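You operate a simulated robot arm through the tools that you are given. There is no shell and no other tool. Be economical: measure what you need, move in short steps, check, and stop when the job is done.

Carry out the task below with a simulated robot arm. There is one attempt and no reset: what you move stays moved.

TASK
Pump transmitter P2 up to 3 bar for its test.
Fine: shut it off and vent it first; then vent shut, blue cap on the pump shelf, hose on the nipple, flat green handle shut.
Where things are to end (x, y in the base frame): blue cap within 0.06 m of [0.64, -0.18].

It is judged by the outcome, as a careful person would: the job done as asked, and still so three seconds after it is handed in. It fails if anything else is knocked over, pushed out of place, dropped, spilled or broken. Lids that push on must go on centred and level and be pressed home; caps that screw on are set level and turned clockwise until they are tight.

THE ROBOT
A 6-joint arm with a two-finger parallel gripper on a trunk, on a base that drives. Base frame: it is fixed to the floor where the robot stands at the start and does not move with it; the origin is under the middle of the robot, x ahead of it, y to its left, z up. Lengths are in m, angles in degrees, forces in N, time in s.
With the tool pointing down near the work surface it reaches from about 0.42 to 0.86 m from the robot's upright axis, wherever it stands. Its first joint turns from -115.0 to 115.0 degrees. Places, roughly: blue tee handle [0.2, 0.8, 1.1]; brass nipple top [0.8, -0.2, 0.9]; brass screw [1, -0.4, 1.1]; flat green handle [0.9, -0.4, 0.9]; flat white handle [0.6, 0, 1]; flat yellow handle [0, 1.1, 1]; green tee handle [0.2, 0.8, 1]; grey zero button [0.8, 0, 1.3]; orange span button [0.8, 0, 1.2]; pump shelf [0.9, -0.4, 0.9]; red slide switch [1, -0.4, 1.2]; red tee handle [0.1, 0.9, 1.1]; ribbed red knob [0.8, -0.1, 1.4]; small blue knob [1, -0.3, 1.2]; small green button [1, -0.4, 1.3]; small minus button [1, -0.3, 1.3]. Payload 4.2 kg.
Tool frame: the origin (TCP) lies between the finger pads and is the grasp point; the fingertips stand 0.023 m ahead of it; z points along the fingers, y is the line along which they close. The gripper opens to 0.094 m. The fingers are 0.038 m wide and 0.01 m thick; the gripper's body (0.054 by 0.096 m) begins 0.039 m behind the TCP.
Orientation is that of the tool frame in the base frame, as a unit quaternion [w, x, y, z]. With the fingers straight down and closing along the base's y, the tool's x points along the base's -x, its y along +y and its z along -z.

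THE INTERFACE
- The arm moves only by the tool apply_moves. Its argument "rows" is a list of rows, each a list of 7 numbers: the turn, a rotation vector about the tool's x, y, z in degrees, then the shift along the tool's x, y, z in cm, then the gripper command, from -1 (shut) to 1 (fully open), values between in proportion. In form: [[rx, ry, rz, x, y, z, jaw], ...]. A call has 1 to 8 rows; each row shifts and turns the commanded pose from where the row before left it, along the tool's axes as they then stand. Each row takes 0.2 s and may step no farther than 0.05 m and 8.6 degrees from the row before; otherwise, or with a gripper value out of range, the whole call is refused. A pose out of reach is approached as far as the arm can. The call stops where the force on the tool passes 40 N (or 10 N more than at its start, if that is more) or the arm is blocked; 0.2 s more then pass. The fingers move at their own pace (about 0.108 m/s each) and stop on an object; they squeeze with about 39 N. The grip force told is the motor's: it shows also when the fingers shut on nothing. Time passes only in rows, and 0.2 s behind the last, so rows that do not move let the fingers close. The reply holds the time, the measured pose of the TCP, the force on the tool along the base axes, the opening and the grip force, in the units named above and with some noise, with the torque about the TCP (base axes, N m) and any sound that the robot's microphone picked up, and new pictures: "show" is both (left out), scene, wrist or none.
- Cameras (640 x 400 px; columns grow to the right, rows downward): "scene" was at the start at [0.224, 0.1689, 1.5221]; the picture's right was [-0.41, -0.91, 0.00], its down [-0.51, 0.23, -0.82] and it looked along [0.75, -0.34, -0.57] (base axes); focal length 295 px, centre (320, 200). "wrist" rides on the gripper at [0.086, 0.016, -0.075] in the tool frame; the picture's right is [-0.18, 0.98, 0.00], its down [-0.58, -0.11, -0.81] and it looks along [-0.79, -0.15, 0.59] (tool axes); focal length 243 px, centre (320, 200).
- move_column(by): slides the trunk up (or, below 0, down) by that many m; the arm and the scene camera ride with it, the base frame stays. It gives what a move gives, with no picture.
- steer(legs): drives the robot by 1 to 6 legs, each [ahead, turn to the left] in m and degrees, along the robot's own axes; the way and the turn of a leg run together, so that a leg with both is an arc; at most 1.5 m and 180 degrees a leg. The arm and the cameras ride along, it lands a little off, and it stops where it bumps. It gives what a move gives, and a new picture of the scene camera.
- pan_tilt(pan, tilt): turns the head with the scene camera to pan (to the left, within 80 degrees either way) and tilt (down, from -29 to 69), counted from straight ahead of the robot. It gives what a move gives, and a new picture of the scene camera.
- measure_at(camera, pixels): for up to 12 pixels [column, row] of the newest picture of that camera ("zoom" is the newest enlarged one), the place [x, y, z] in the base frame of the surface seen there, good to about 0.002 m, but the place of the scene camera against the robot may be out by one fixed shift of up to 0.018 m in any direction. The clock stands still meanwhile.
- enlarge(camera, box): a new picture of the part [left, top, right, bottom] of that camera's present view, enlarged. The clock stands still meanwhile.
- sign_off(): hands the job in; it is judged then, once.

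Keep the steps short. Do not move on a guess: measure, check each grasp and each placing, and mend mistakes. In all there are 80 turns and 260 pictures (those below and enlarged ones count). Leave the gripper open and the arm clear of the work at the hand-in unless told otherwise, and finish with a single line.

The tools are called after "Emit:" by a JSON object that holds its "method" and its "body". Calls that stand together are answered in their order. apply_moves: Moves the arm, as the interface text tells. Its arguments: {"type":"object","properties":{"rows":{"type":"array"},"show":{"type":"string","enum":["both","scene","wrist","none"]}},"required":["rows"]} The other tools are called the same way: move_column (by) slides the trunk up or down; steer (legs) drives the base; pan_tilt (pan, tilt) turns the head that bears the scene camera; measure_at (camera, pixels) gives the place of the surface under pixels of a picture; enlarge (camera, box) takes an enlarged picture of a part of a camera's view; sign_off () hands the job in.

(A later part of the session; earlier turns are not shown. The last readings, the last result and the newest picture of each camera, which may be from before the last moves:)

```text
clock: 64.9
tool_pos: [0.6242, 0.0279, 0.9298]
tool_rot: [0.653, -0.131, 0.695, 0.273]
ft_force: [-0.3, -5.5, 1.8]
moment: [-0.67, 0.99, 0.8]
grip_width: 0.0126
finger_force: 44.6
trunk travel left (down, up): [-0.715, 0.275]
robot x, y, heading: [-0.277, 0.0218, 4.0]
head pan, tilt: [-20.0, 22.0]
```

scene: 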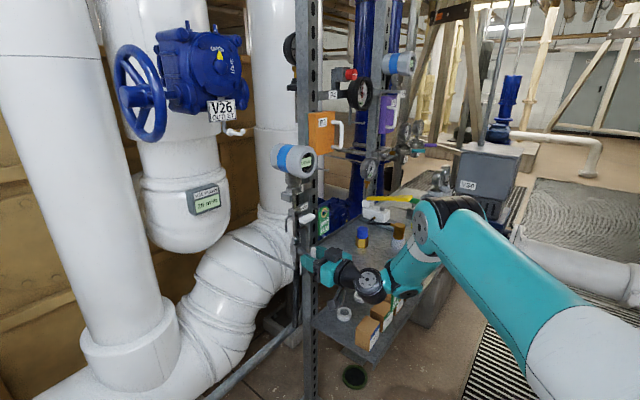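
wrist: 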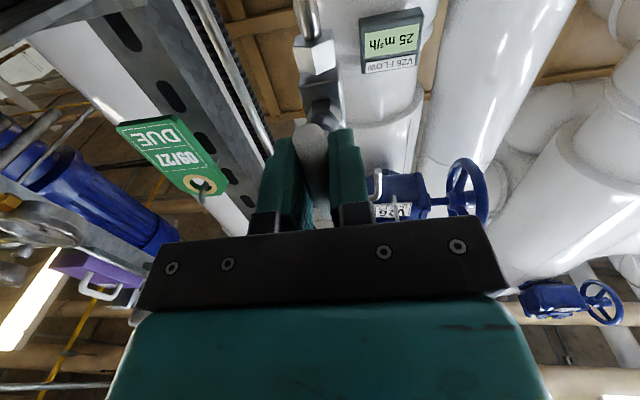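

It turns with hardly any axial torque. Continue.

Emit:
{"method": "apply_moves", "body": {"rows": [[0, 0, 7, 0, 0, 0, -1], [0, 0, 7, 0, 0, 0, -1], [0, 0, 7, 0, 0, 0, -1], [0, 0, 7, 0, 0, 0, -1], [0, 0, 7, 0, 0, 0, -1]], "show": "both"}}

Emit:
{"method": "enlarge", "body": {"camera": "scene", "box": [270, 180, 370, 300]}}

```text
clock: 66.1
tool_pos: [0.6228, 0.0274, 0.9304]
tool_rot: [0.541, 0.087, 0.702, 0.456]
ft_force: [-0.5, -15.5, -0.4]
moment: [-0.26, 0.39, 1.26]
grip_width: 0.0129
finger_force: 44.8
trunk travel left (down, up): [-0.715, 0.275]
robot x, y, heading: [-0.2751, 0.0148, 3.9]
head pan, tilt: [-20.0, 22.0]
```

scene: 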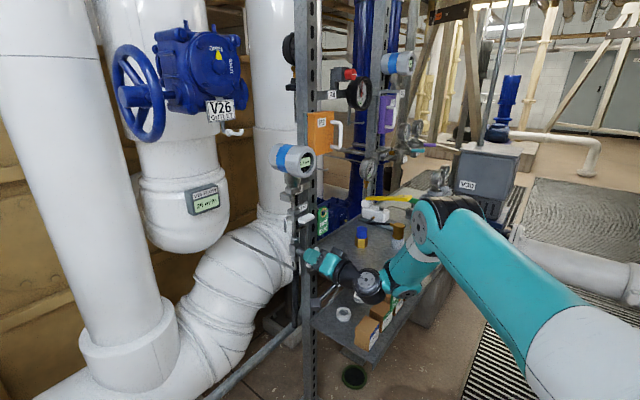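
wrist: 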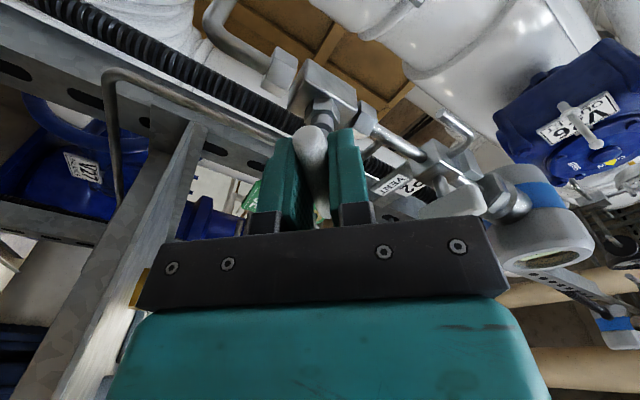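

```text
3.33 times, centred on (320, 240) of scene
```

zoom: 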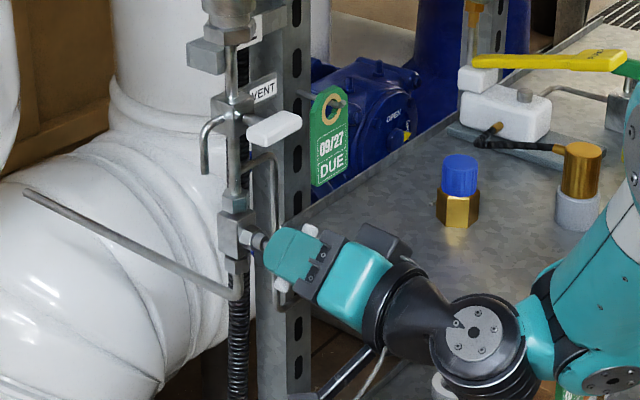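

Handle follows (47° done). Continue the remaining 43°, with a tiny relief to −y.

Emit:
{"method": "apply_moves", "body": {"rows": [[0, 0, 7.2, 0, -0.1, 0, -1], [0, 0, 7.2, 0, 0, 0, -1], [0, 0, 7.2, 0, 0, 0, -1], [0, 0, 7.2, 0, 0, 0, -1], [0, 0, 7.2, 0, 0, 0, -1], [0, 0, 7.2, 0, 0, 0, -1]], "show": "both"}}

Emit:
{"method": "enlarge", "body": {"camera": "scene", "box": [270, 140, 370, 300]}}

```text
clock: 67.5
tool_pos: [0.6236, 0.0287, 0.9302]
tool_rot: [0.335, 0.336, 0.622, 0.623]
ft_force: [-6.9, -12.6, 3.0]
moment: [-0.23, -0.07, 0.35]
grip_width: 0.0124
finger_force: 45.3
trunk travel left (down, up): [-0.715, 0.275]
robot x, y, heading: [-0.2746, 0.0213, 4.3]
head pan, tilt: [-20.0, 22.0]
```

scene: 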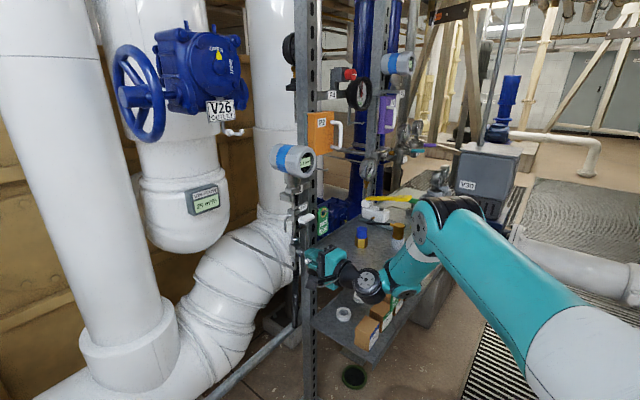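
wrist: 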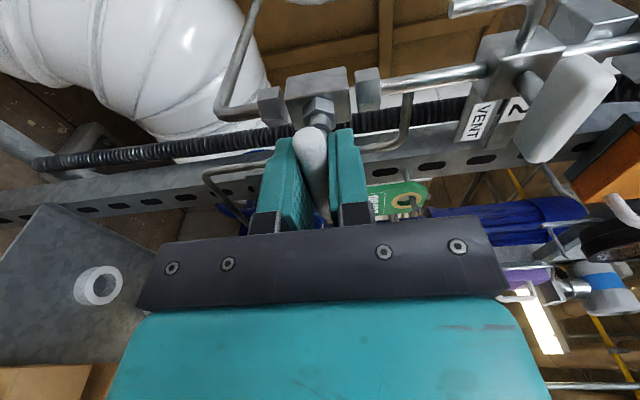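

```text
2.50 times, centred on (320, 220) of scene
```

zoom: 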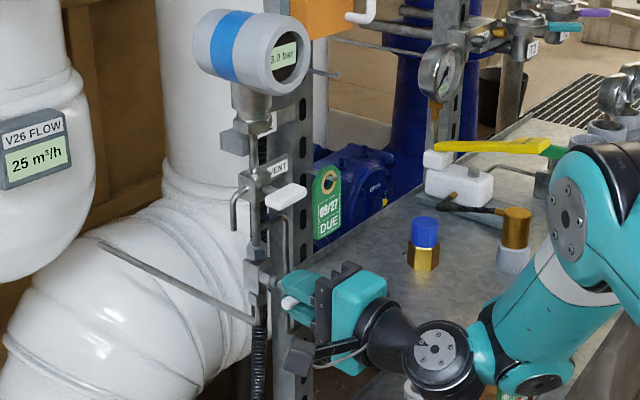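

Handle is now horizontal: isolator shut. Release, back off and rise to the vent handle (same gripper roll fits it).

Emit:
{"method": "apply_moves", "body": {"rows": [[0, 0, 0, 0, 0, 0, -0.1], [0, 0, 0, 0, 0, 0, -0.1], [0, 0, 0, 0, 0, -3, -0.1], [0, 0, 0, 0, 0, -4, -0.1], [0, 0, 0, 0, 3, 0, -0.1], [0, 0, 0, 0, 4, 0, -0.1], [0, 0, 0, 0, 4, 0, -0.1]], "show": "both"}}

Emit:
{"method": "enlarge", "body": {"camera": "scene", "box": [270, 140, 370, 300]}}

Emit:
{"method": "enlarge", "body": {"camera": "wrist", "box": [200, 0, 440, 200]}}

```text
clock: 69.1
tool_pos: [0.5645, -0.0108, 1.0386]
tool_rot: [0.335, 0.335, 0.622, 0.623]
ft_force: [0.4, 0.7, -0.4]
moment: [-0.03, -0.04, 0.02]
grip_width: 0.0425
finger_force: 0.0
trunk travel left (down, up): [-0.715, 0.275]
robot x, y, heading: [-0.2728, 0.0199, 4.1]
head pan, tilt: [-20.0, 22.0]
```

scene: 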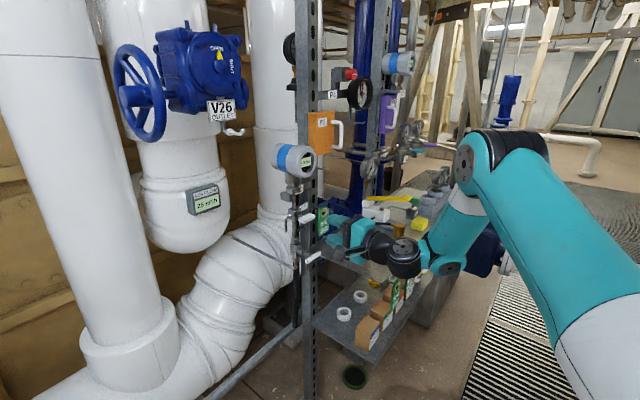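
wrist: 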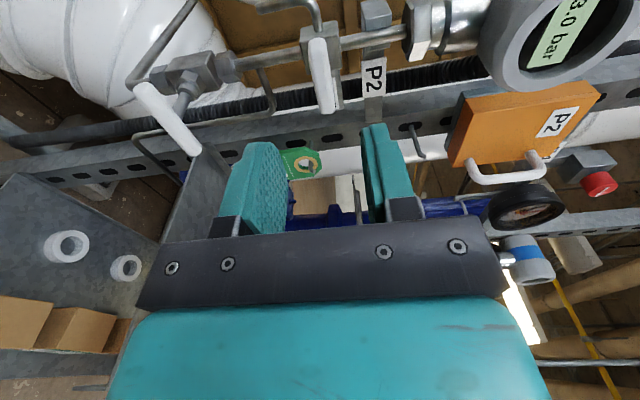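

```text
2.50 times, centred on (320, 220) of scene
```

zoom: 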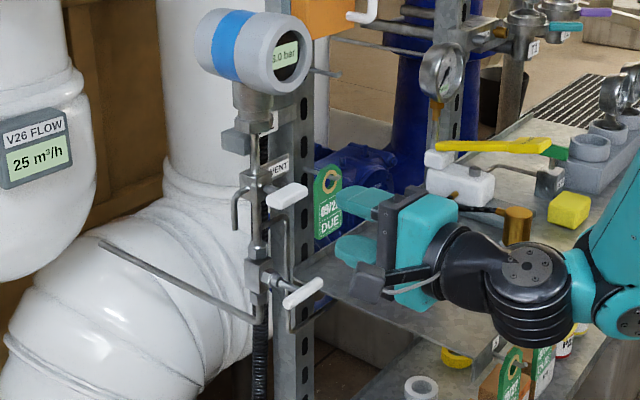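

```text
2.00 times, centred on (320, 100) of wrist
```

zoom: 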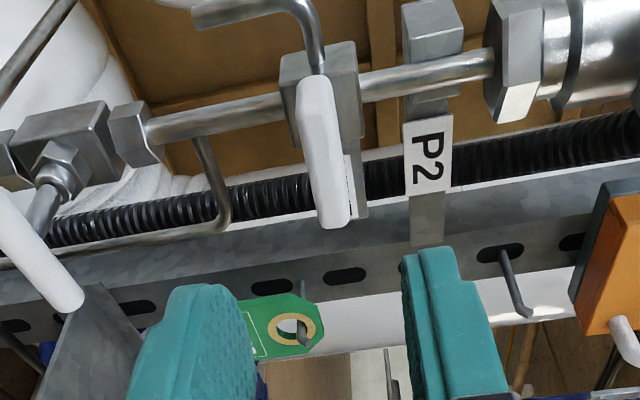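

Measure the vent handle in the wrist view: (313,42) to (327,108).

Emit:
{"method": "measure_at", "body": {"camera": "wrist", "pixels": [[316, 42], [318, 55], [321, 75], [324, 95], [326, 108], [312, 75], [329, 75], [332, 70], [314, 60], [332, 100]]}}

```text
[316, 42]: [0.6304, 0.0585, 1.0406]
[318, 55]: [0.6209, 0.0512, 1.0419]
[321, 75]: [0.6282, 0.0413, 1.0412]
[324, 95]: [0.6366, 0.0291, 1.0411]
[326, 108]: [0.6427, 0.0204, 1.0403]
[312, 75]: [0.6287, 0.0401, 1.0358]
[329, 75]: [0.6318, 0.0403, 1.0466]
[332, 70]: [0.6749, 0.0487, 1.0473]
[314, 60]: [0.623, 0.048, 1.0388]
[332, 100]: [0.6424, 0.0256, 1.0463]
```

Vent handle centre ≈ (0.6305,0.038,1.041), normal ≈ 35°. Align and advance.

Emit:
{"method": "apply_moves", "body": {"rows": [[0, 1.7, 0, 0.2, 0.2, 2.5, -0.1], [0, 0, 0, 0, 0, 3, -0.1], [0, 0, 0, 0, 0, 2.7, -0.1]], "show": "wrist"}}

Emit:
{"method": "enlarge", "body": {"camera": "scene", "box": [270, 140, 370, 300]}}

```text
clock: 69.9
tool_pos: [0.6286, 0.0369, 1.0403]
tool_rot: [0.326, 0.326, 0.627, 0.628]
ft_force: [-0.6, -0.2, -0.2]
moment: [-0.03, 0.02, -0.02]
grip_width: 0.0423
finger_force: 0.0
trunk travel left (down, up): [-0.715, 0.275]
robot x, y, heading: [-0.2718, 0.0152, 4.1]
head pan, tilt: [-20.0, 22.0]
```

wrist: 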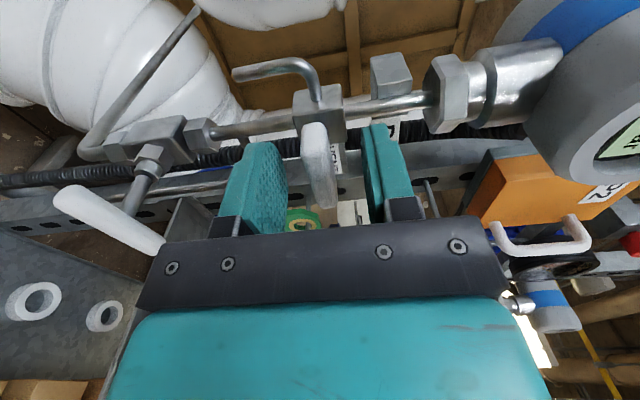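

```text
2.50 times, centred on (320, 220) of scene
```

zoom: 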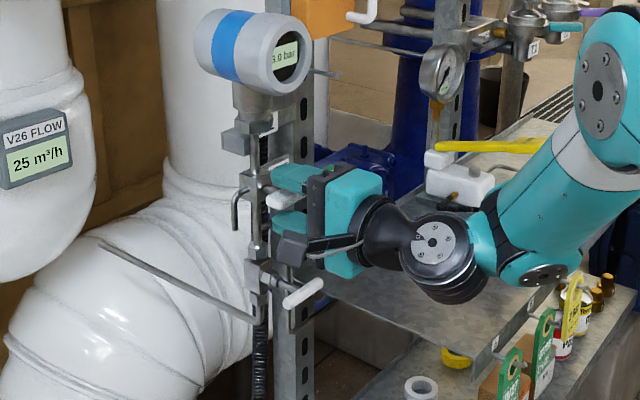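

Handle between the pads. Close, then open the vent counter-clockwise a bit and check torque.

Emit:
{"method": "apply_moves", "body": {"rows": [[0, 0, 0, 0, 0, 0, -1], [0, 0, 0, 0, 0, 0, -1], [0, 0, 0, 0, 0, 0, -1]], "show": "none"}}

Emit:
{"method": "apply_moves", "body": {"rows": [[0, 0, -6, 0, 0, 0, -1], [0, 0, -6, 0, 0, 0, -1]], "show": "none"}}

```text
clock: 70.7
tool_pos: [0.6306, 0.0371, 1.0395]
tool_rot: [0.325, 0.327, 0.627, 0.628]
ft_force: [3.7, 2.0, 0.6]
moment: [-0.21, 0.15, -0.68]
grip_width: 0.0119
finger_force: 45.3
trunk travel left (down, up): [-0.715, 0.275]
robot x, y, heading: [-0.2748, 0.0148, 4.0]
head pan, tilt: [-20.0, 22.0]
```

```text
clock: 71.3
tool_pos: [0.6304, 0.0378, 1.0383]
tool_rot: [0.388, 0.26, 0.659, 0.589]
ft_force: [-13.8, -8.2, -8.2]
moment: [0.47, -0.58, -0.13]
grip_width: 0.0124
finger_force: 45.0
trunk travel left (down, up): [-0.715, 0.275]
robot x, y, heading: [-0.2728, 0.0166, 3.5]
head pan, tilt: [-20.0, 22.0]
```

Low axial torque, it turns. Continue, relieving 2 mm backward.

Emit:
{"method": "apply_moves", "body": {"rows": [[0, 0, -7, 0, 0, -0.2, -1], [0, 0, -7, 0, 0, 0, -1], [0, 0, -7, 0, 0, 0, -1], [0, 0, -7, 0, 0, 0, -1], [0, 0, -7, 0, 0, 0, -1]], "show": "both"}}

Emit:
{"method": "enlarge", "body": {"camera": "scene", "box": [270, 140, 370, 300]}}

```text
clock: 72.5
tool_pos: [0.6309, 0.0369, 1.0379]
tool_rot: [0.548, 0.051, 0.706, 0.445]
ft_force: [15.6, -1.4, -29.1]
moment: [0.75, -0.8, -0.27]
grip_width: 0.0122
finger_force: 45.2
trunk travel left (down, up): [-0.715, 0.275]
robot x, y, heading: [-0.2742, 0.0179, 3.9]
head pan, tilt: [-20.0, 22.0]
```

scene: 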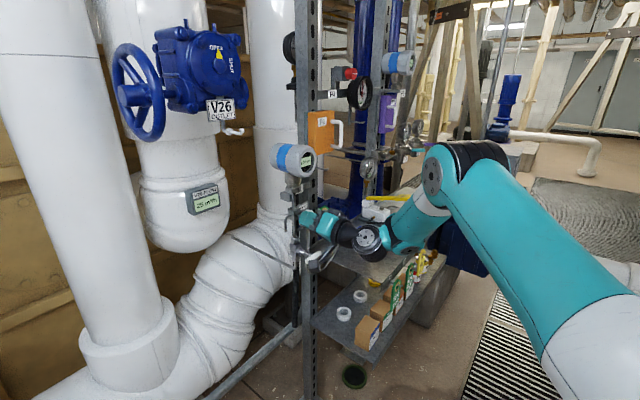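
wrist: 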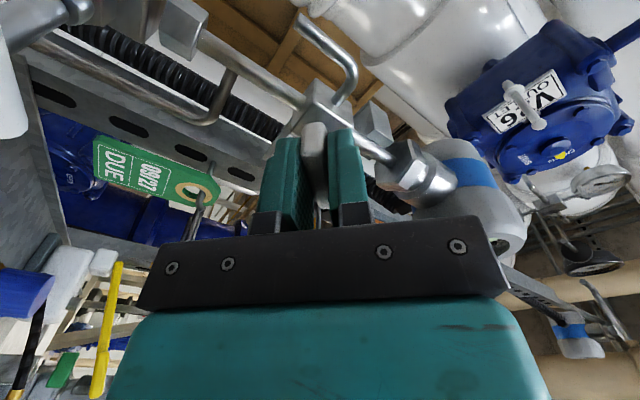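

```text
2.50 times, centred on (320, 220) of scene
```

zoom: 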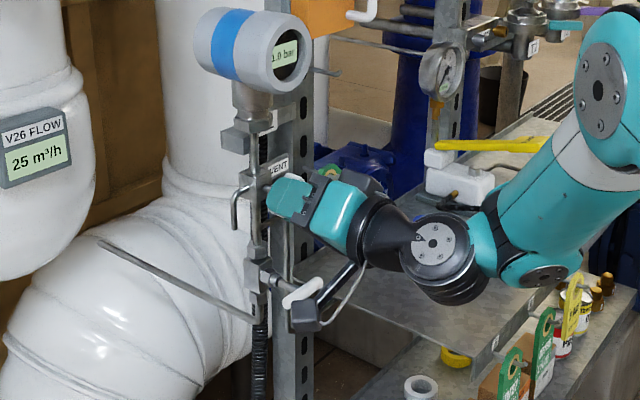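

The display is dropping (1.0 bar). The sideways load (−29 N in z) says my grip is ~5 mm off the stem axis; follow the arc while finishing the turn.

Emit:
{"method": "apply_moves", "body": {"rows": [[0, 0, 0, 0.15, -0.35, 0, -1], [0, 0, -7.2, 0, -0.06, 0, -1], [0, 0, -7.2, 0, -0.06, 0, -1], [0, 0, -7.2, 0, -0.06, 0, -1]], "show": "none"}}

Emit:
{"method": "apply_moves", "body": {"rows": [[0, 0, -7.2, 0, -0.06, 0, -1], [0, 0, -7.2, 0, -0.06, 0, -1], [0, 0, -6, 0, -0.06, 0, -1]], "show": "both"}}

Emit:
{"method": "enlarge", "body": {"camera": "scene", "box": [270, 140, 370, 300]}}

```text
clock: 73.5
tool_pos: [0.6313, 0.0351, 1.0364]
tool_rot: [0.623, -0.084, 0.702, 0.335]
ft_force: [-8.6, 3.2, -20.4]
moment: [0.49, -0.61, 0.61]
grip_width: 0.0118
finger_force: 45.4
trunk travel left (down, up): [-0.715, 0.275]
robot x, y, heading: [-0.2707, 0.0175, 3.9]
head pan, tilt: [-20.0, 22.0]
```

```text
clock: 74.3
tool_pos: [0.6316, 0.0346, 1.0354]
tool_rot: [0.673, -0.208, 0.675, 0.22]
ft_force: [20.1, 14.2, -13.4]
moment: [-0.15, 0.23, 0.95]
grip_width: 0.0123
finger_force: 45.3
trunk travel left (down, up): [-0.715, 0.275]
robot x, y, heading: [-0.2734, 0.0156, 4.2]
head pan, tilt: [-20.0, 22.0]
```

scene: 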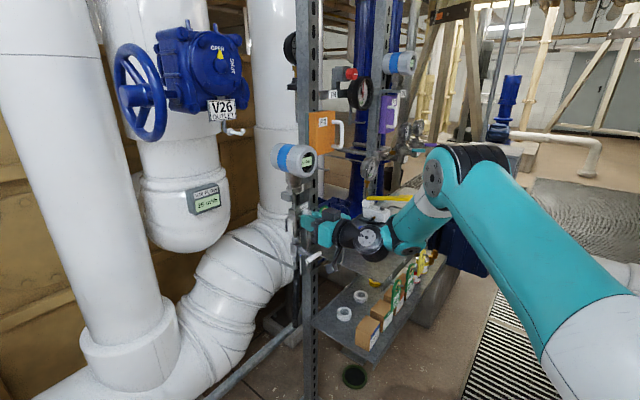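
wrist: 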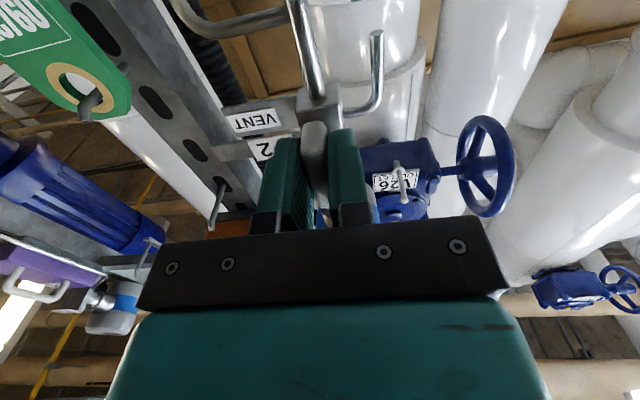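

```text
2.50 times, centred on (320, 220) of scene
```

zoom: 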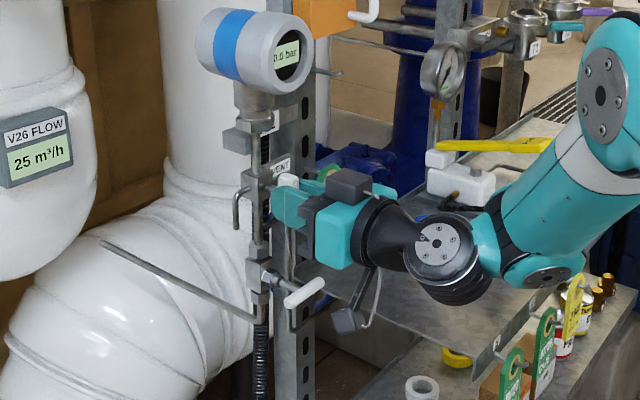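

Confirm the display reads 0.0.

Emit:
{"method": "enlarge", "body": {"camera": "scene", "box": [285, 145, 325, 170]}}

Emit:
{"method": "apply_moves", "body": {"rows": [[0, 0, 7.2, 0, 0.06, -0.1, -1], [0, 0, 7.2, 0, 0.06, 0, -1], [0, 0, 7.2, 0, 0.06, 0, -1], [0, 0, 7.2, 0, 0.06, 0, -1], [0, 0, 7.2, 0, 0.06, 0, -1], [0, 0, 7.2, 0, 0.06, 0, -1]], "show": "none"}}

Emit:
{"method": "apply_moves", "body": {"rows": [[0, 0, 7.2, 0, 0.05, 0, -1], [0, 0, 7.2, 0, 0.05, 0, -1], [0, 0, 7.2, 0, 0.05, 0, -1], [0, 0, 7.2, 0, 0.05, 0, -1], [0, 0, 7.2, 0, 0.05, 0, -1], [0, 0, 7.2, 0, 0.05, 0, -1]], "show": "both"}}

Emit:
{"method": "enlarge", "body": {"camera": "scene", "box": [270, 140, 370, 300]}}

```text
16.00 times, centred on (305, 158) of scene
```

zoom: 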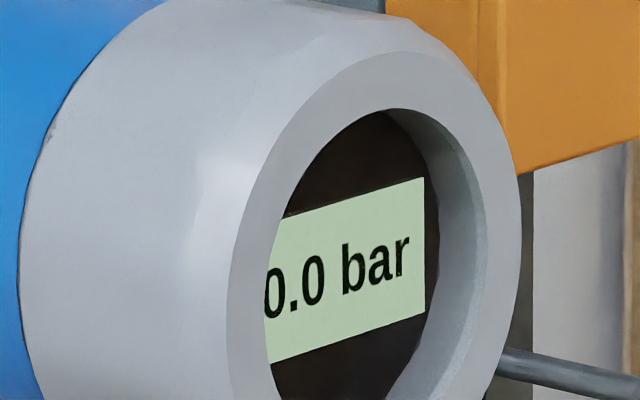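

```text
clock: 75.7
tool_pos: [0.629, 0.0339, 1.0376]
tool_rot: [0.545, 0.058, 0.703, 0.453]
ft_force: [23.5, 8.8, 9.6]
moment: [0.18, -0.28, 0.89]
grip_width: 0.0121
finger_force: 45.3
trunk travel left (down, up): [-0.715, 0.275]
robot x, y, heading: [-0.2722, 0.0178, 4.1]
head pan, tilt: [-20.0, 22.0]
```

```text
clock: 77.1
tool_pos: [0.6295, 0.0354, 1.0404]
tool_rot: [0.339, 0.312, 0.634, 0.621]
ft_force: [8.4, -1.0, 10.7]
moment: [-0.08, 0.03, 0.24]
grip_width: 0.0121
finger_force: 45.2
trunk travel left (down, up): [-0.715, 0.275]
robot x, y, heading: [-0.2717, 0.0214, 4.0]
head pan, tilt: [-20.0, 22.0]
```

scene: 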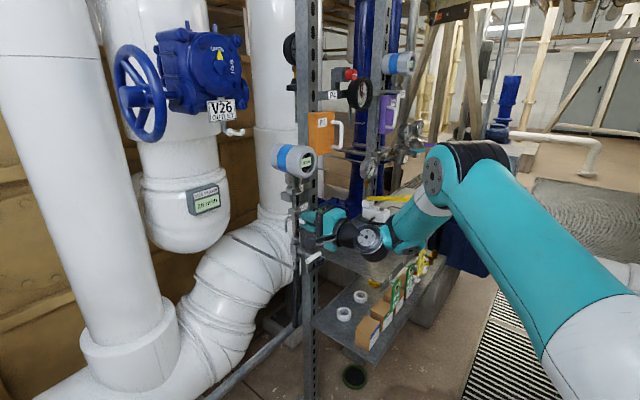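
wrist: 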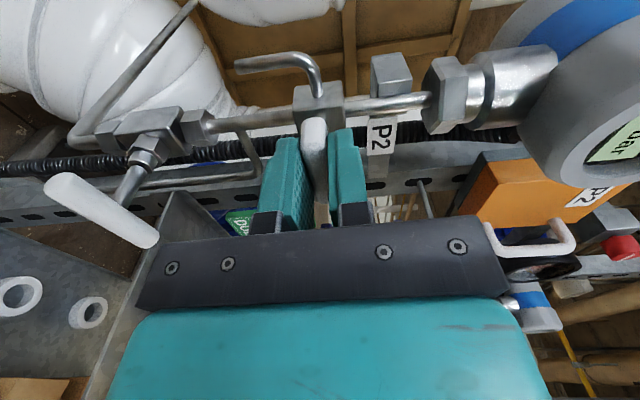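

```text
2.50 times, centred on (320, 220) of scene
```

zoom: 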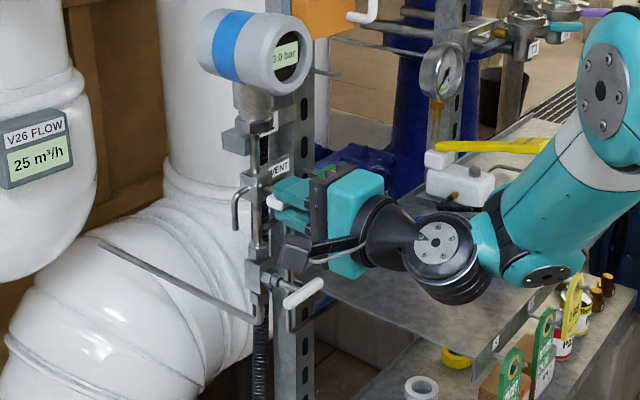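

Near fully shut; nudge the last 3° to its stop, then release and retreat 10 cm.

Emit:
{"method": "apply_moves", "body": {"rows": [[0, 0, 3, 0, 0, 0, -1], [0, 0, 0, 0, 0, 0, -0.1], [0, 0, 0, 0, 0, 0, -0.1], [0, 0, 0, 0, 0, -3, -0.1], [0, 0, 0, 0, 0, -4, -0.1], [0, 0, 0, 0, 0, -3, -0.1]], "show": "both"}}

Emit:
{"method": "enlarge", "body": {"camera": "scene", "box": [280, 180, 440, 290]}}

```text
clock: 78.5
tool_pos: [0.5439, -0.0197, 1.0395]
tool_rot: [0.324, 0.328, 0.625, 0.63]
ft_force: [0.6, -0.7, 0.0]
moment: [-0.01, -0.03, -0.01]
grip_width: 0.0421
finger_force: 0.1
trunk travel left (down, up): [-0.715, 0.275]
robot x, y, heading: [-0.2711, 0.0171, 4.0]
head pan, tilt: [-20.0, 22.0]
```

scene: 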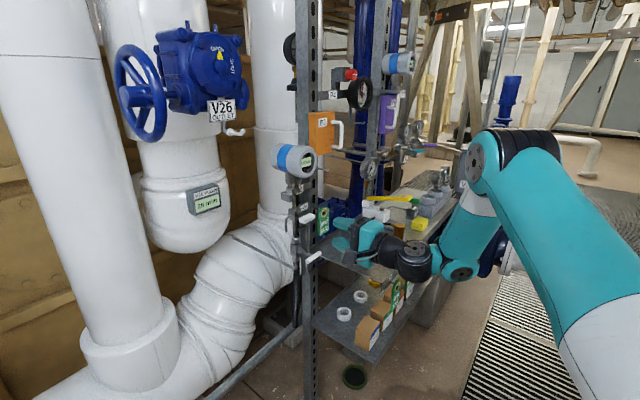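
wrist: 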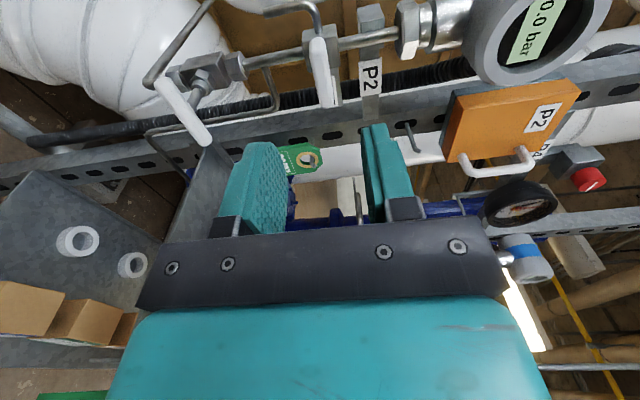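

```text
3.64 times, centred on (360, 235) of scene
```

zoom: 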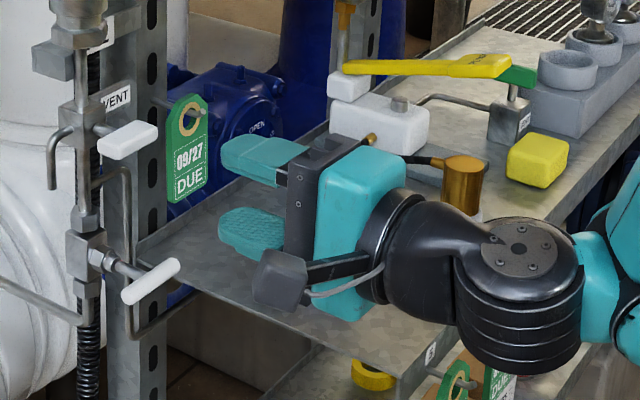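

Check the lower handle's tilt by measuring both handles' ends.

Emit:
{"method": "measure_at", "body": {"camera": "zoom", "pixels": [[128, 296], [140, 287], [152, 280], [165, 271], [176, 264], [105, 147], [128, 140], [150, 132]]}}

Emit:
{"method": "measure_at", "body": {"camera": "wrist", "pixels": [[163, 85], [175, 101], [187, 118], [199, 134], [207, 142], [313, 45], [319, 65], [327, 100]]}}

```text
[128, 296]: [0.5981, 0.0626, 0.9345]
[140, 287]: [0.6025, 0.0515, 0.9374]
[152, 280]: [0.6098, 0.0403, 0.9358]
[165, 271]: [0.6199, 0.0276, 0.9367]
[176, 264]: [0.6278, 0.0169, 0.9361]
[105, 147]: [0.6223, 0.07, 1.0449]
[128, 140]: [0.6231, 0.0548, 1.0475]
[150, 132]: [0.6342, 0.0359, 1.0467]
```

```text
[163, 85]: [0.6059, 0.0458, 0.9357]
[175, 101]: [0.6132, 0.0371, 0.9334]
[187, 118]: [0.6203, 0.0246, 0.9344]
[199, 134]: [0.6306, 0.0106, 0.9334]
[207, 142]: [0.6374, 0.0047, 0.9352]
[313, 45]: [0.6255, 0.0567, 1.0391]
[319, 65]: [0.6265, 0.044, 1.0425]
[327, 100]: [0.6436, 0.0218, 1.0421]
```

Both handles level: isolator and vent shut, display 0.0. Now go for top-down work: shift right/back, rise, and rotate the tool downward.

Emit:
{"method": "apply_moves", "body": {"rows": [[0, 0, 0, -2.7, 0, -3.1, -0.1], [0, 0, 0, -2.7, 0, -3.1, -0.1], [0, 0, 0, 0, 4.5, 0, -0.1], [0, 0, 0, 0, 4.5, 0, -0.1], [0, 0, 0, 0, 4.5, 0, -0.1], [6.37, 3.28, -3.31, 0, 0, 0, -0.1], [6.37, 3.28, -3.31, 0, 0, 0, -0.1], [6.37, 3.28, -3.31, 0, 0, 0, -0.1]], "show": "none"}}

Emit:
{"method": "apply_moves", "body": {"rows": [[6.37, 3.28, -3.31, 0, 0, 0, -0.1], [6.37, 3.28, -3.31, 0, 0, 0, -0.1], [6.37, 3.28, -3.31, 0, 0, 0, -0.1], [6.37, 3.28, -3.31, 0, 0, 0, -0.1], [6.37, 3.28, -3.31, 0, 0, 0, -0.1]], "show": "none"}}

Emit:
{"method": "apply_moves", "body": {"rows": [[6.37, 3.28, -3.31, 0, 0, 0, -0.1], [6.37, 3.28, -3.31, 0, 0, 0, -0.1], [6.37, 3.28, -3.31, 0, 0, 0, -0.1], [6.37, 3.28, -3.31, 0, 0, 0, -0.1], [6.37, 3.28, -3.31, 0, 0, 0, -0.1]], "show": "both"}}

```text
clock: 80.3
tool_pos: [0.5286, -0.1012, 1.1746]
tool_rot: [0.263, 0.267, 0.774, 0.511]
ft_force: [0.2, 1.4, 0.0]
moment: [0.02, 0.0, -0.03]
grip_width: 0.0426
finger_force: 0.0
trunk travel left (down, up): [-0.715, 0.275]
robot x, y, heading: [-0.2729, 0.0198, 4.0]
head pan, tilt: [-20.0, 22.0]
```

```text
clock: 81.5
tool_pos: [0.5281, -0.1016, 1.1751]
tool_rot: [0.138, 0.141, 0.942, 0.272]
ft_force: [0.0, 0.3, 0.5]
moment: [0.0, -0.02, 0.0]
grip_width: 0.0422
finger_force: 0.0
trunk travel left (down, up): [-0.715, 0.275]
robot x, y, heading: [-0.27, 0.0163, 3.9]
head pan, tilt: [-20.0, 22.0]
```

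```text
clock: 82.7
tool_pos: [0.5291, -0.1018, 1.1747]
tool_rot: [-0.003, -0.001, 1.0, 0.0]
ft_force: [-1.2, -0.3, -0.5]
moment: [0.02, -0.01, -0.02]
grip_width: 0.0424
finger_force: 0.0
trunk travel left (down, up): [-0.715, 0.275]
robot x, y, heading: [-0.272, 0.0162, 3.9]
head pan, tilt: [-20.0, 22.0]
```

scene: 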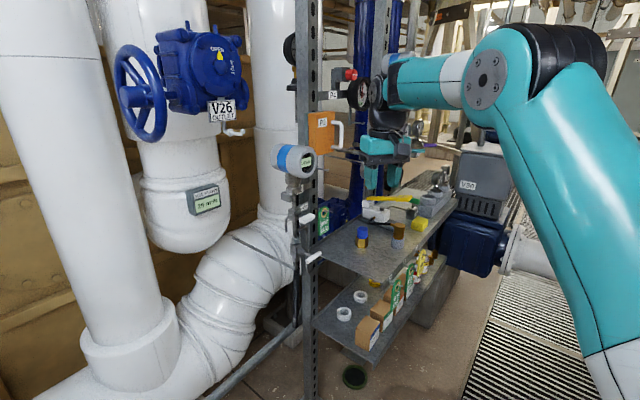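
wrist: 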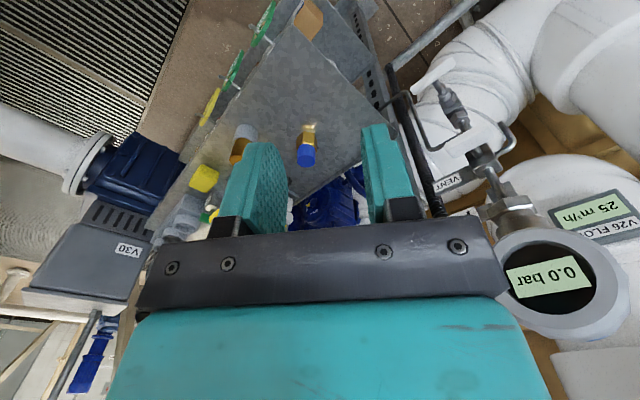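

Tool is down. Pull the TCP in to r≈0.6 (still comfortable), then drive to about (0.05,-0.10).

Emit:
{"method": "apply_moves", "body": {"rows": [[0, 0, 0, 4.5, 0, 0, 1], [0, 0, 0, 4.5, 0, 0, 1], [0, 0, 0, 4.5, 0, 0, 1], [0, 0, 0, 4.5, 0, 0, 1]], "show": "none"}}

Emit:
{"method": "steer", "body": {"legs": [[0, -24], [0.34, 0]]}}

```text
clock: 83.7
tool_pos: [0.3507, -0.1021, 1.1722]
tool_rot: [-0.003, -0.001, 1.0, 0.0]
ft_force: [0.5, 0.6, -0.6]
moment: [0.04, 0.03, 0.01]
grip_width: 0.0939
finger_force: 0.0
trunk travel left (down, up): [-0.715, 0.275]
robot x, y, heading: [-0.2706, 0.0177, 4.3]
head pan, tilt: [-20.0, 22.0]
```

```text
clock: 87.2
tool_pos: [0.5558, -0.48, 1.172]
tool_rot: [-0.001, 0.219, 0.976, 0.001]
ft_force: [0.0, -0.3, 0.1]
moment: [-0.03, -0.03, 0.0]
grip_width: 0.0941
finger_force: 0.1
trunk travel left (down, up): [-0.715, 0.275]
robot x, y, heading: [0.0466, -0.1083, -21.2]
head pan, tilt: [-20.0, 22.0]
```

scene: 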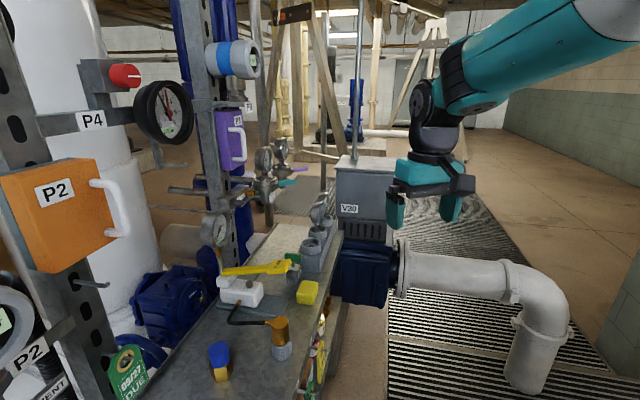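

Great vantage. Zoom on pump and fittings.

Emit:
{"method": "pan_tilt", "body": {"pan": -15, "tilt": 40}}

Emit:
{"method": "enlarge", "body": {"camera": "scene", "box": [180, 100, 360, 212]}}

Emit:
{"method": "enlarge", "body": {"camera": "scene", "box": [160, 190, 320, 290]}}

```text
clock: 88.0
tool_pos: [0.5572, -0.48, 1.1713]
tool_rot: [0.0, 0.219, 0.976, 0.0]
ft_force: [0.2, 0.1, -0.3]
moment: [0.0, -0.03, -0.01]
grip_width: 0.0939
finger_force: 0.2
trunk travel left (down, up): [-0.715, 0.275]
robot x, y, heading: [0.0437, -0.1101, -21.2]
head pan, tilt: [-15.0, 40.0]
```

scene: 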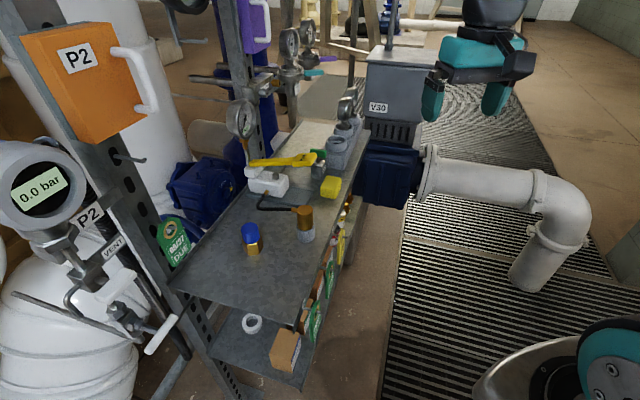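

```text
3.56 times, centred on (270, 156) of scene
```

zoom: 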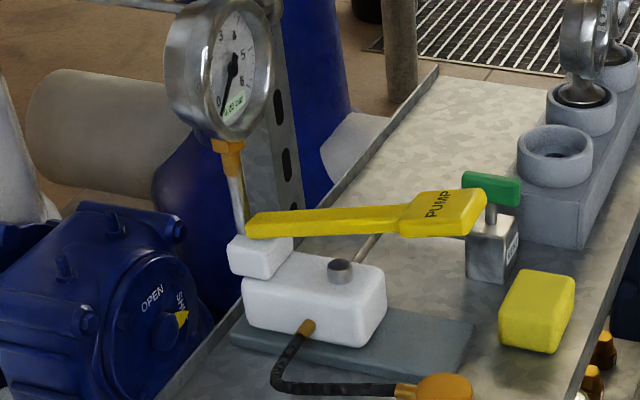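

```text
4.00 times, centred on (240, 240) of scene
```

zoom: 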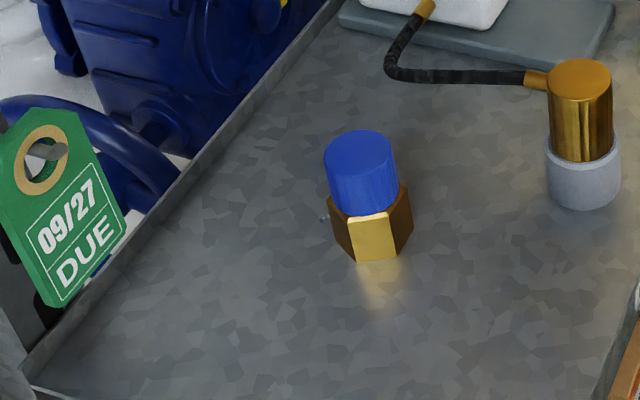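

Gauge reads ~0, release valve (green) on a steel block. Measure key positions.

Emit:
{"method": "measure_at", "body": {"camera": "zoom", "pixels": [[360, 142], [362, 190], [375, 240], [580, 72], [580, 130], [580, 190], [535, 78], [420, 10]]}}

Emit:
{"method": "measure_at", "body": {"camera": "scene", "pixels": [[240, 105], [232, 118], [250, 162], [280, 160], [308, 158], [321, 153], [313, 152], [329, 153], [320, 170], [262, 182], [332, 185], [118, 160]]}}

```text
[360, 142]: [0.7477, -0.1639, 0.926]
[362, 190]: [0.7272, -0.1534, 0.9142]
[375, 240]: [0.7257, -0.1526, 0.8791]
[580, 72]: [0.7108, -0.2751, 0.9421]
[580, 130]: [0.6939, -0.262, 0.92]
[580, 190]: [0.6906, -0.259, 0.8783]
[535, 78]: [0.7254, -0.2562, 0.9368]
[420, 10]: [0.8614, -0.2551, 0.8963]
```

```text
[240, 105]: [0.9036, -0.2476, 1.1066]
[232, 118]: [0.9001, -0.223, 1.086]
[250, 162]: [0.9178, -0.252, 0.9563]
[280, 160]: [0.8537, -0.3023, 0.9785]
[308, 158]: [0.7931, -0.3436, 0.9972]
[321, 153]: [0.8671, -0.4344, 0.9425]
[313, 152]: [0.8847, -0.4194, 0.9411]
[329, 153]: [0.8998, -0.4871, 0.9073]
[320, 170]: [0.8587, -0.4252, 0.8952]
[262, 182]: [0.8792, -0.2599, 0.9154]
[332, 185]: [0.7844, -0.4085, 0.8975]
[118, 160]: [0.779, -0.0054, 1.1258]
```

Move over the blue cap.

Emit:
{"method": "apply_moves", "body": {"rows": [[0, 0, 0, -0.53, 4.54, 0.9, 0.4], [0, 0, 0, -0.53, 4.54, 0.9, 0.4], [0, 0, 0, -0.53, 4.54, 0.9, 0.4], [0, 0, 0, -0.53, 4.54, 0.9, 0.4], [0, 0, 0, -0.53, 4.54, 0.9, 0.4], [0, 0, 0, -0.53, 4.54, 0.9, 0.4], [0, 0, 0, -0.53, 4.54, 0.9, 0.4], [0, 0, 0, -0.53, 4.54, 0.9, 0.4]], "show": "both"}}

Emit:
{"method": "enlarge", "body": {"camera": "wrist", "box": [220, 0, 420, 125]}}

```text
clock: 89.8
tool_pos: [0.7505, -0.1673, 1.0967]
tool_rot: [-0.001, 0.22, 0.976, 0.0]
ft_force: [-0.1, -0.7, -0.3]
moment: [0.01, -0.02, 0.01]
grip_width: 0.0659
finger_force: 0.0
trunk travel left (down, up): [-0.715, 0.275]
robot x, y, heading: [0.0432, -0.1107, -21.2]
head pan, tilt: [-15.0, 40.0]
```

scene: 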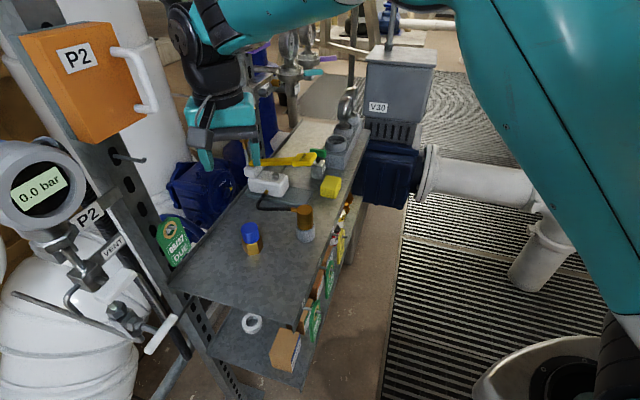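
wrist: 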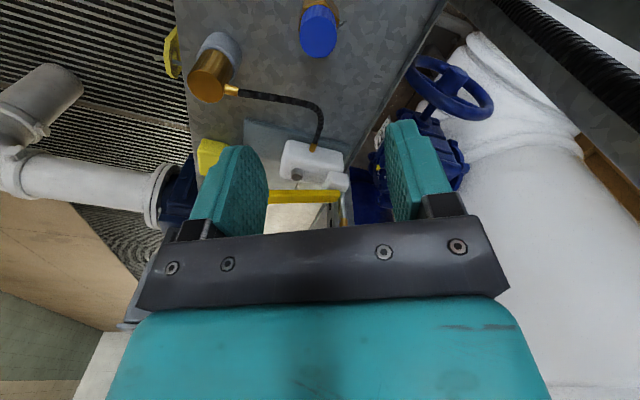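

```text
3.20 times, centred on (320, 62) of wrist
```

zoom: 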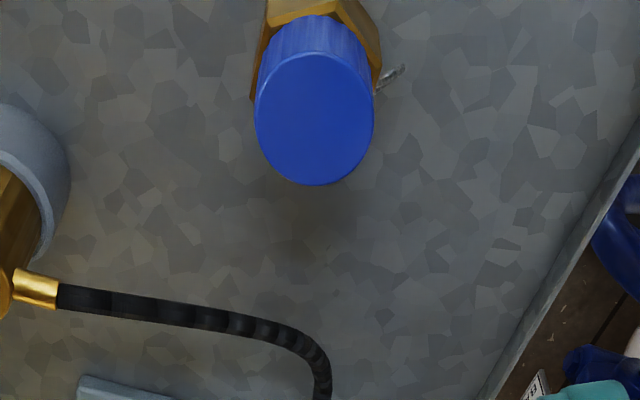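

Measure cap top (rim and centre) and side.

Emit:
{"method": "measure_at", "body": {"camera": "zoom", "pixels": [[315, 120], [261, 117], [369, 120], [313, 62], [317, 180], [315, 40], [300, 8], [340, 300]]}}

Emit:
{"method": "measure_at", "body": {"camera": "wrist", "pixels": [[205, 85], [190, 80], [222, 84], [208, 70], [203, 98], [220, 55], [232, 90], [218, 40]]}}

```text
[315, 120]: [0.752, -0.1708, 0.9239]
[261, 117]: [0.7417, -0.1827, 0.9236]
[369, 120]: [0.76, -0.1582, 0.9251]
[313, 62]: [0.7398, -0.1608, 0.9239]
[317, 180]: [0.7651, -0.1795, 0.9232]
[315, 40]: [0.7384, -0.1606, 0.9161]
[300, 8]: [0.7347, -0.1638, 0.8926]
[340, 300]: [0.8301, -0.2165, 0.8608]
```

```text
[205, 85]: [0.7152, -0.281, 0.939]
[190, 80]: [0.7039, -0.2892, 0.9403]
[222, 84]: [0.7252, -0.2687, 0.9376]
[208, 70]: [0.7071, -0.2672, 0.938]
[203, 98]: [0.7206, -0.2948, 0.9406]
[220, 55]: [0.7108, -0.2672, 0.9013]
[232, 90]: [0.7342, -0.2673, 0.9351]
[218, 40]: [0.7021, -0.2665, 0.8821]
```

Cap centre (0.7515,−0.1705), top z 0.924. Descend with correction.

Emit:
{"method": "apply_moves", "body": {"rows": [[0, 0, 0, -0.2, -0.25, 4.5, 0.2], [0, 0, 0, 0, 0, 4.5, 0.2], [0, 0, 0, 0, 0, 4.5, 0.2], [0, 0, 0, 0, 0, 2.5, 0.2]], "show": "both"}}

Emit:
{"method": "enlarge", "body": {"camera": "scene", "box": [200, 190, 320, 270]}}

```text
clock: 90.8
tool_pos: [0.749, -0.1708, 0.9373]
tool_rot: [0.0, 0.22, 0.976, 0.0]
ft_force: [-0.6, -0.8, -0.4]
moment: [0.02, -0.01, 0.01]
grip_width: 0.0564
finger_force: 0.1
trunk travel left (down, up): [-0.715, 0.275]
robot x, y, heading: [0.0457, -0.1092, -21.5]
head pan, tilt: [-15.0, 40.0]
```

scene: 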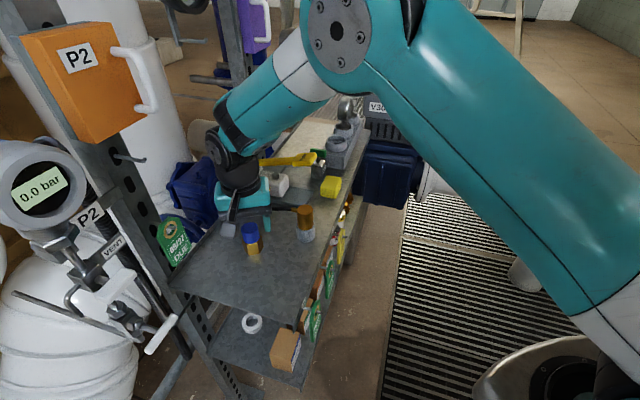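
wrist: 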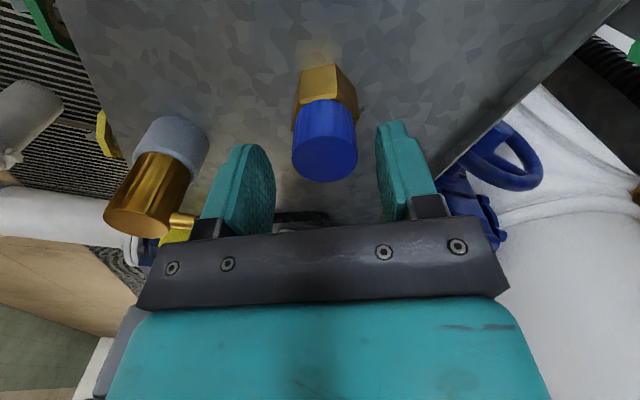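

```text
5.00 times, centred on (260, 230) of scene
```

zoom: 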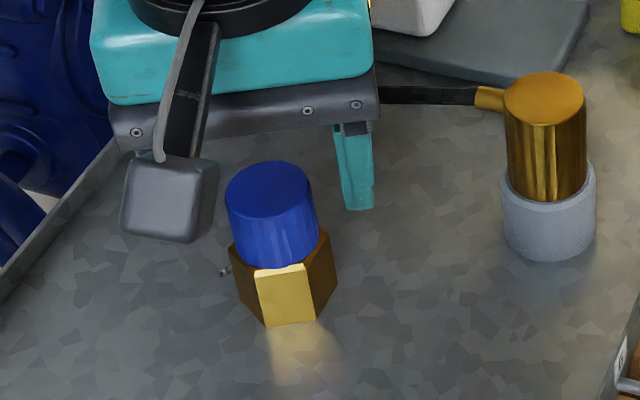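

Check where the hex begins beneath the cap.

Emit:
{"method": "measure_at", "body": {"camera": "wrist", "pixels": [[325, 150], [322, 104], [320, 96], [322, 85], [300, 150], [352, 148], [298, 100], [356, 105]]}}

```text
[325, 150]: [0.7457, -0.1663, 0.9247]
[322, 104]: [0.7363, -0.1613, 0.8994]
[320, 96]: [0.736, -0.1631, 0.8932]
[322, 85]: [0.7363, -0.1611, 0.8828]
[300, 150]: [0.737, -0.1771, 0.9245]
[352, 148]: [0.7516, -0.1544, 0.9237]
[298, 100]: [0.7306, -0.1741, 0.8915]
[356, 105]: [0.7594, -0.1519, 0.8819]
```

Cap base at z≈0.897. Descend 1.5 cm and grip.

Emit:
{"method": "apply_moves", "body": {"rows": [[0, 0, 0, -0.2, 0.1, 1.4, 0.2], [0, 0, 0, 0, 0, 0, -1], [0, 0, 0, 0, 0, 0, -1], [0, 0, 0, 0, 0, 0, -1]], "show": "wrist"}}

Emit:
{"method": "apply_moves", "body": {"rows": [[0, 0, -7, 0, 0, 0, -1], [0, 0, -7, 0, 0, 0, -1], [0, 0, -7, 0, 0, 0, -1]], "show": "wrist"}}

```text
clock: 91.8
tool_pos: [0.7517, -0.1724, 0.9254]
tool_rot: [0.0, 0.219, 0.976, 0.0]
ft_force: [0.0, -0.3, -1.0]
moment: [-0.01, 0.02, -0.03]
grip_width: 0.0347
finger_force: 38.7
trunk travel left (down, up): [-0.715, 0.275]
robot x, y, heading: [0.0496, -0.1108, -21.5]
head pan, tilt: [-15.0, 40.0]
```

wrist: 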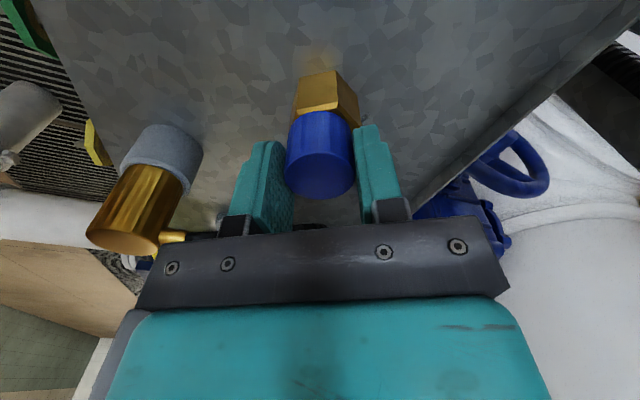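

```text
clock: 92.6
tool_pos: [0.7522, -0.1737, 0.9263]
tool_rot: [-0.001, 0.037, 0.999, 0.0]
ft_force: [0.1, 0.4, -0.4]
moment: [0.02, -0.01, 0.0]
grip_width: 0.0346
finger_force: 39.0
trunk travel left (down, up): [-0.715, 0.275]
robot x, y, heading: [0.0437, -0.1097, -21.5]
head pan, tilt: [-15.0, 40.0]
```

wrist: 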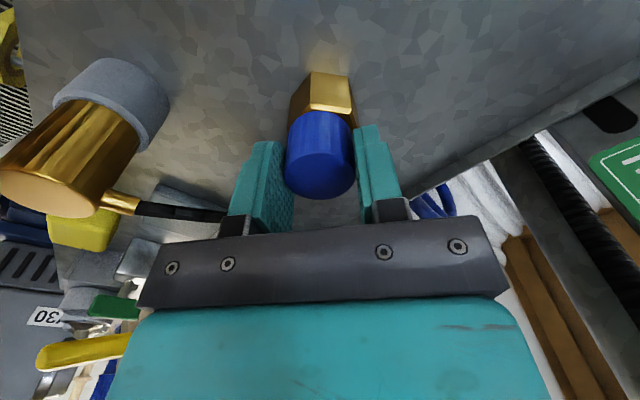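

Gripped at 34.7 mm, little torque. Keep unscrewing ~60° more, then test lift.

Emit:
{"method": "apply_moves", "body": {"rows": [[0, 0, -8, 0, 0, 0, -1], [0, 0, -8, 0, 0, 0, -1], [0, 0, -8, 0, 0, 0, -1], [0, 0, -8, 0, 0, 0, -1], [0, 0, -8, 0, 0, 0, -1], [0, 0, -8, 0, 0, 0, -1], [0, 0, -8, 0, 0, 0, -1]], "show": "none"}}

Emit:
{"method": "apply_moves", "body": {"rows": [[0, 0, 0, 0, 0, -0.3, -1], [0, 0, 0, 0, 0, -0.3, -1]], "show": "both"}}

```text
clock: 94.2
tool_pos: [0.7524, -0.1731, 0.9257]
tool_rot: [0.0, -0.437, 0.9, 0.001]
ft_force: [-0.5, -0.1, -0.3]
moment: [0.0, 0.02, -0.01]
grip_width: 0.0345
finger_force: 38.7
trunk travel left (down, up): [-0.715, 0.275]
robot x, y, heading: [0.0478, -0.1121, -21.5]
head pan, tilt: [-15.0, 40.0]
```

```text
clock: 94.8
tool_pos: [0.7513, -0.1723, 0.9317]
tool_rot: [0.0, -0.436, 0.9, 0.001]
ft_force: [0.0, -0.3, -0.3]
moment: [0.0, -0.01, -0.04]
grip_width: 0.0347
finger_force: 38.8
trunk travel left (down, up): [-0.715, 0.275]
robot x, y, heading: [0.0442, -0.1092, -21.3]
head pan, tilt: [-15.0, 40.0]
```

scene: 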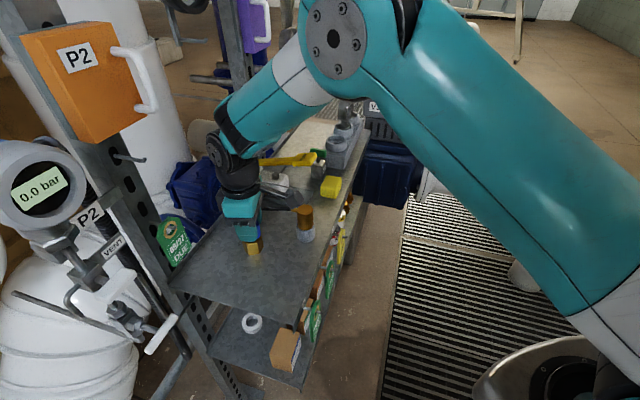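
wrist: 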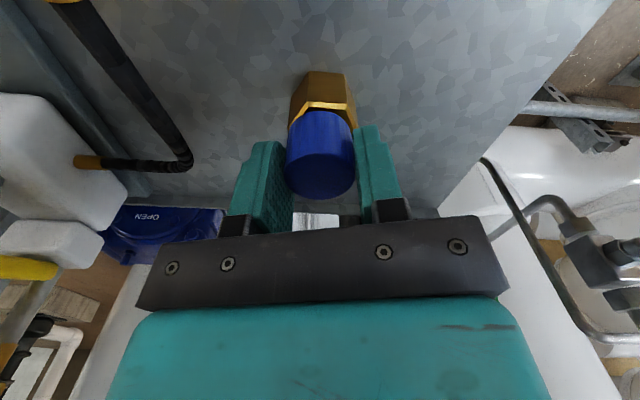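

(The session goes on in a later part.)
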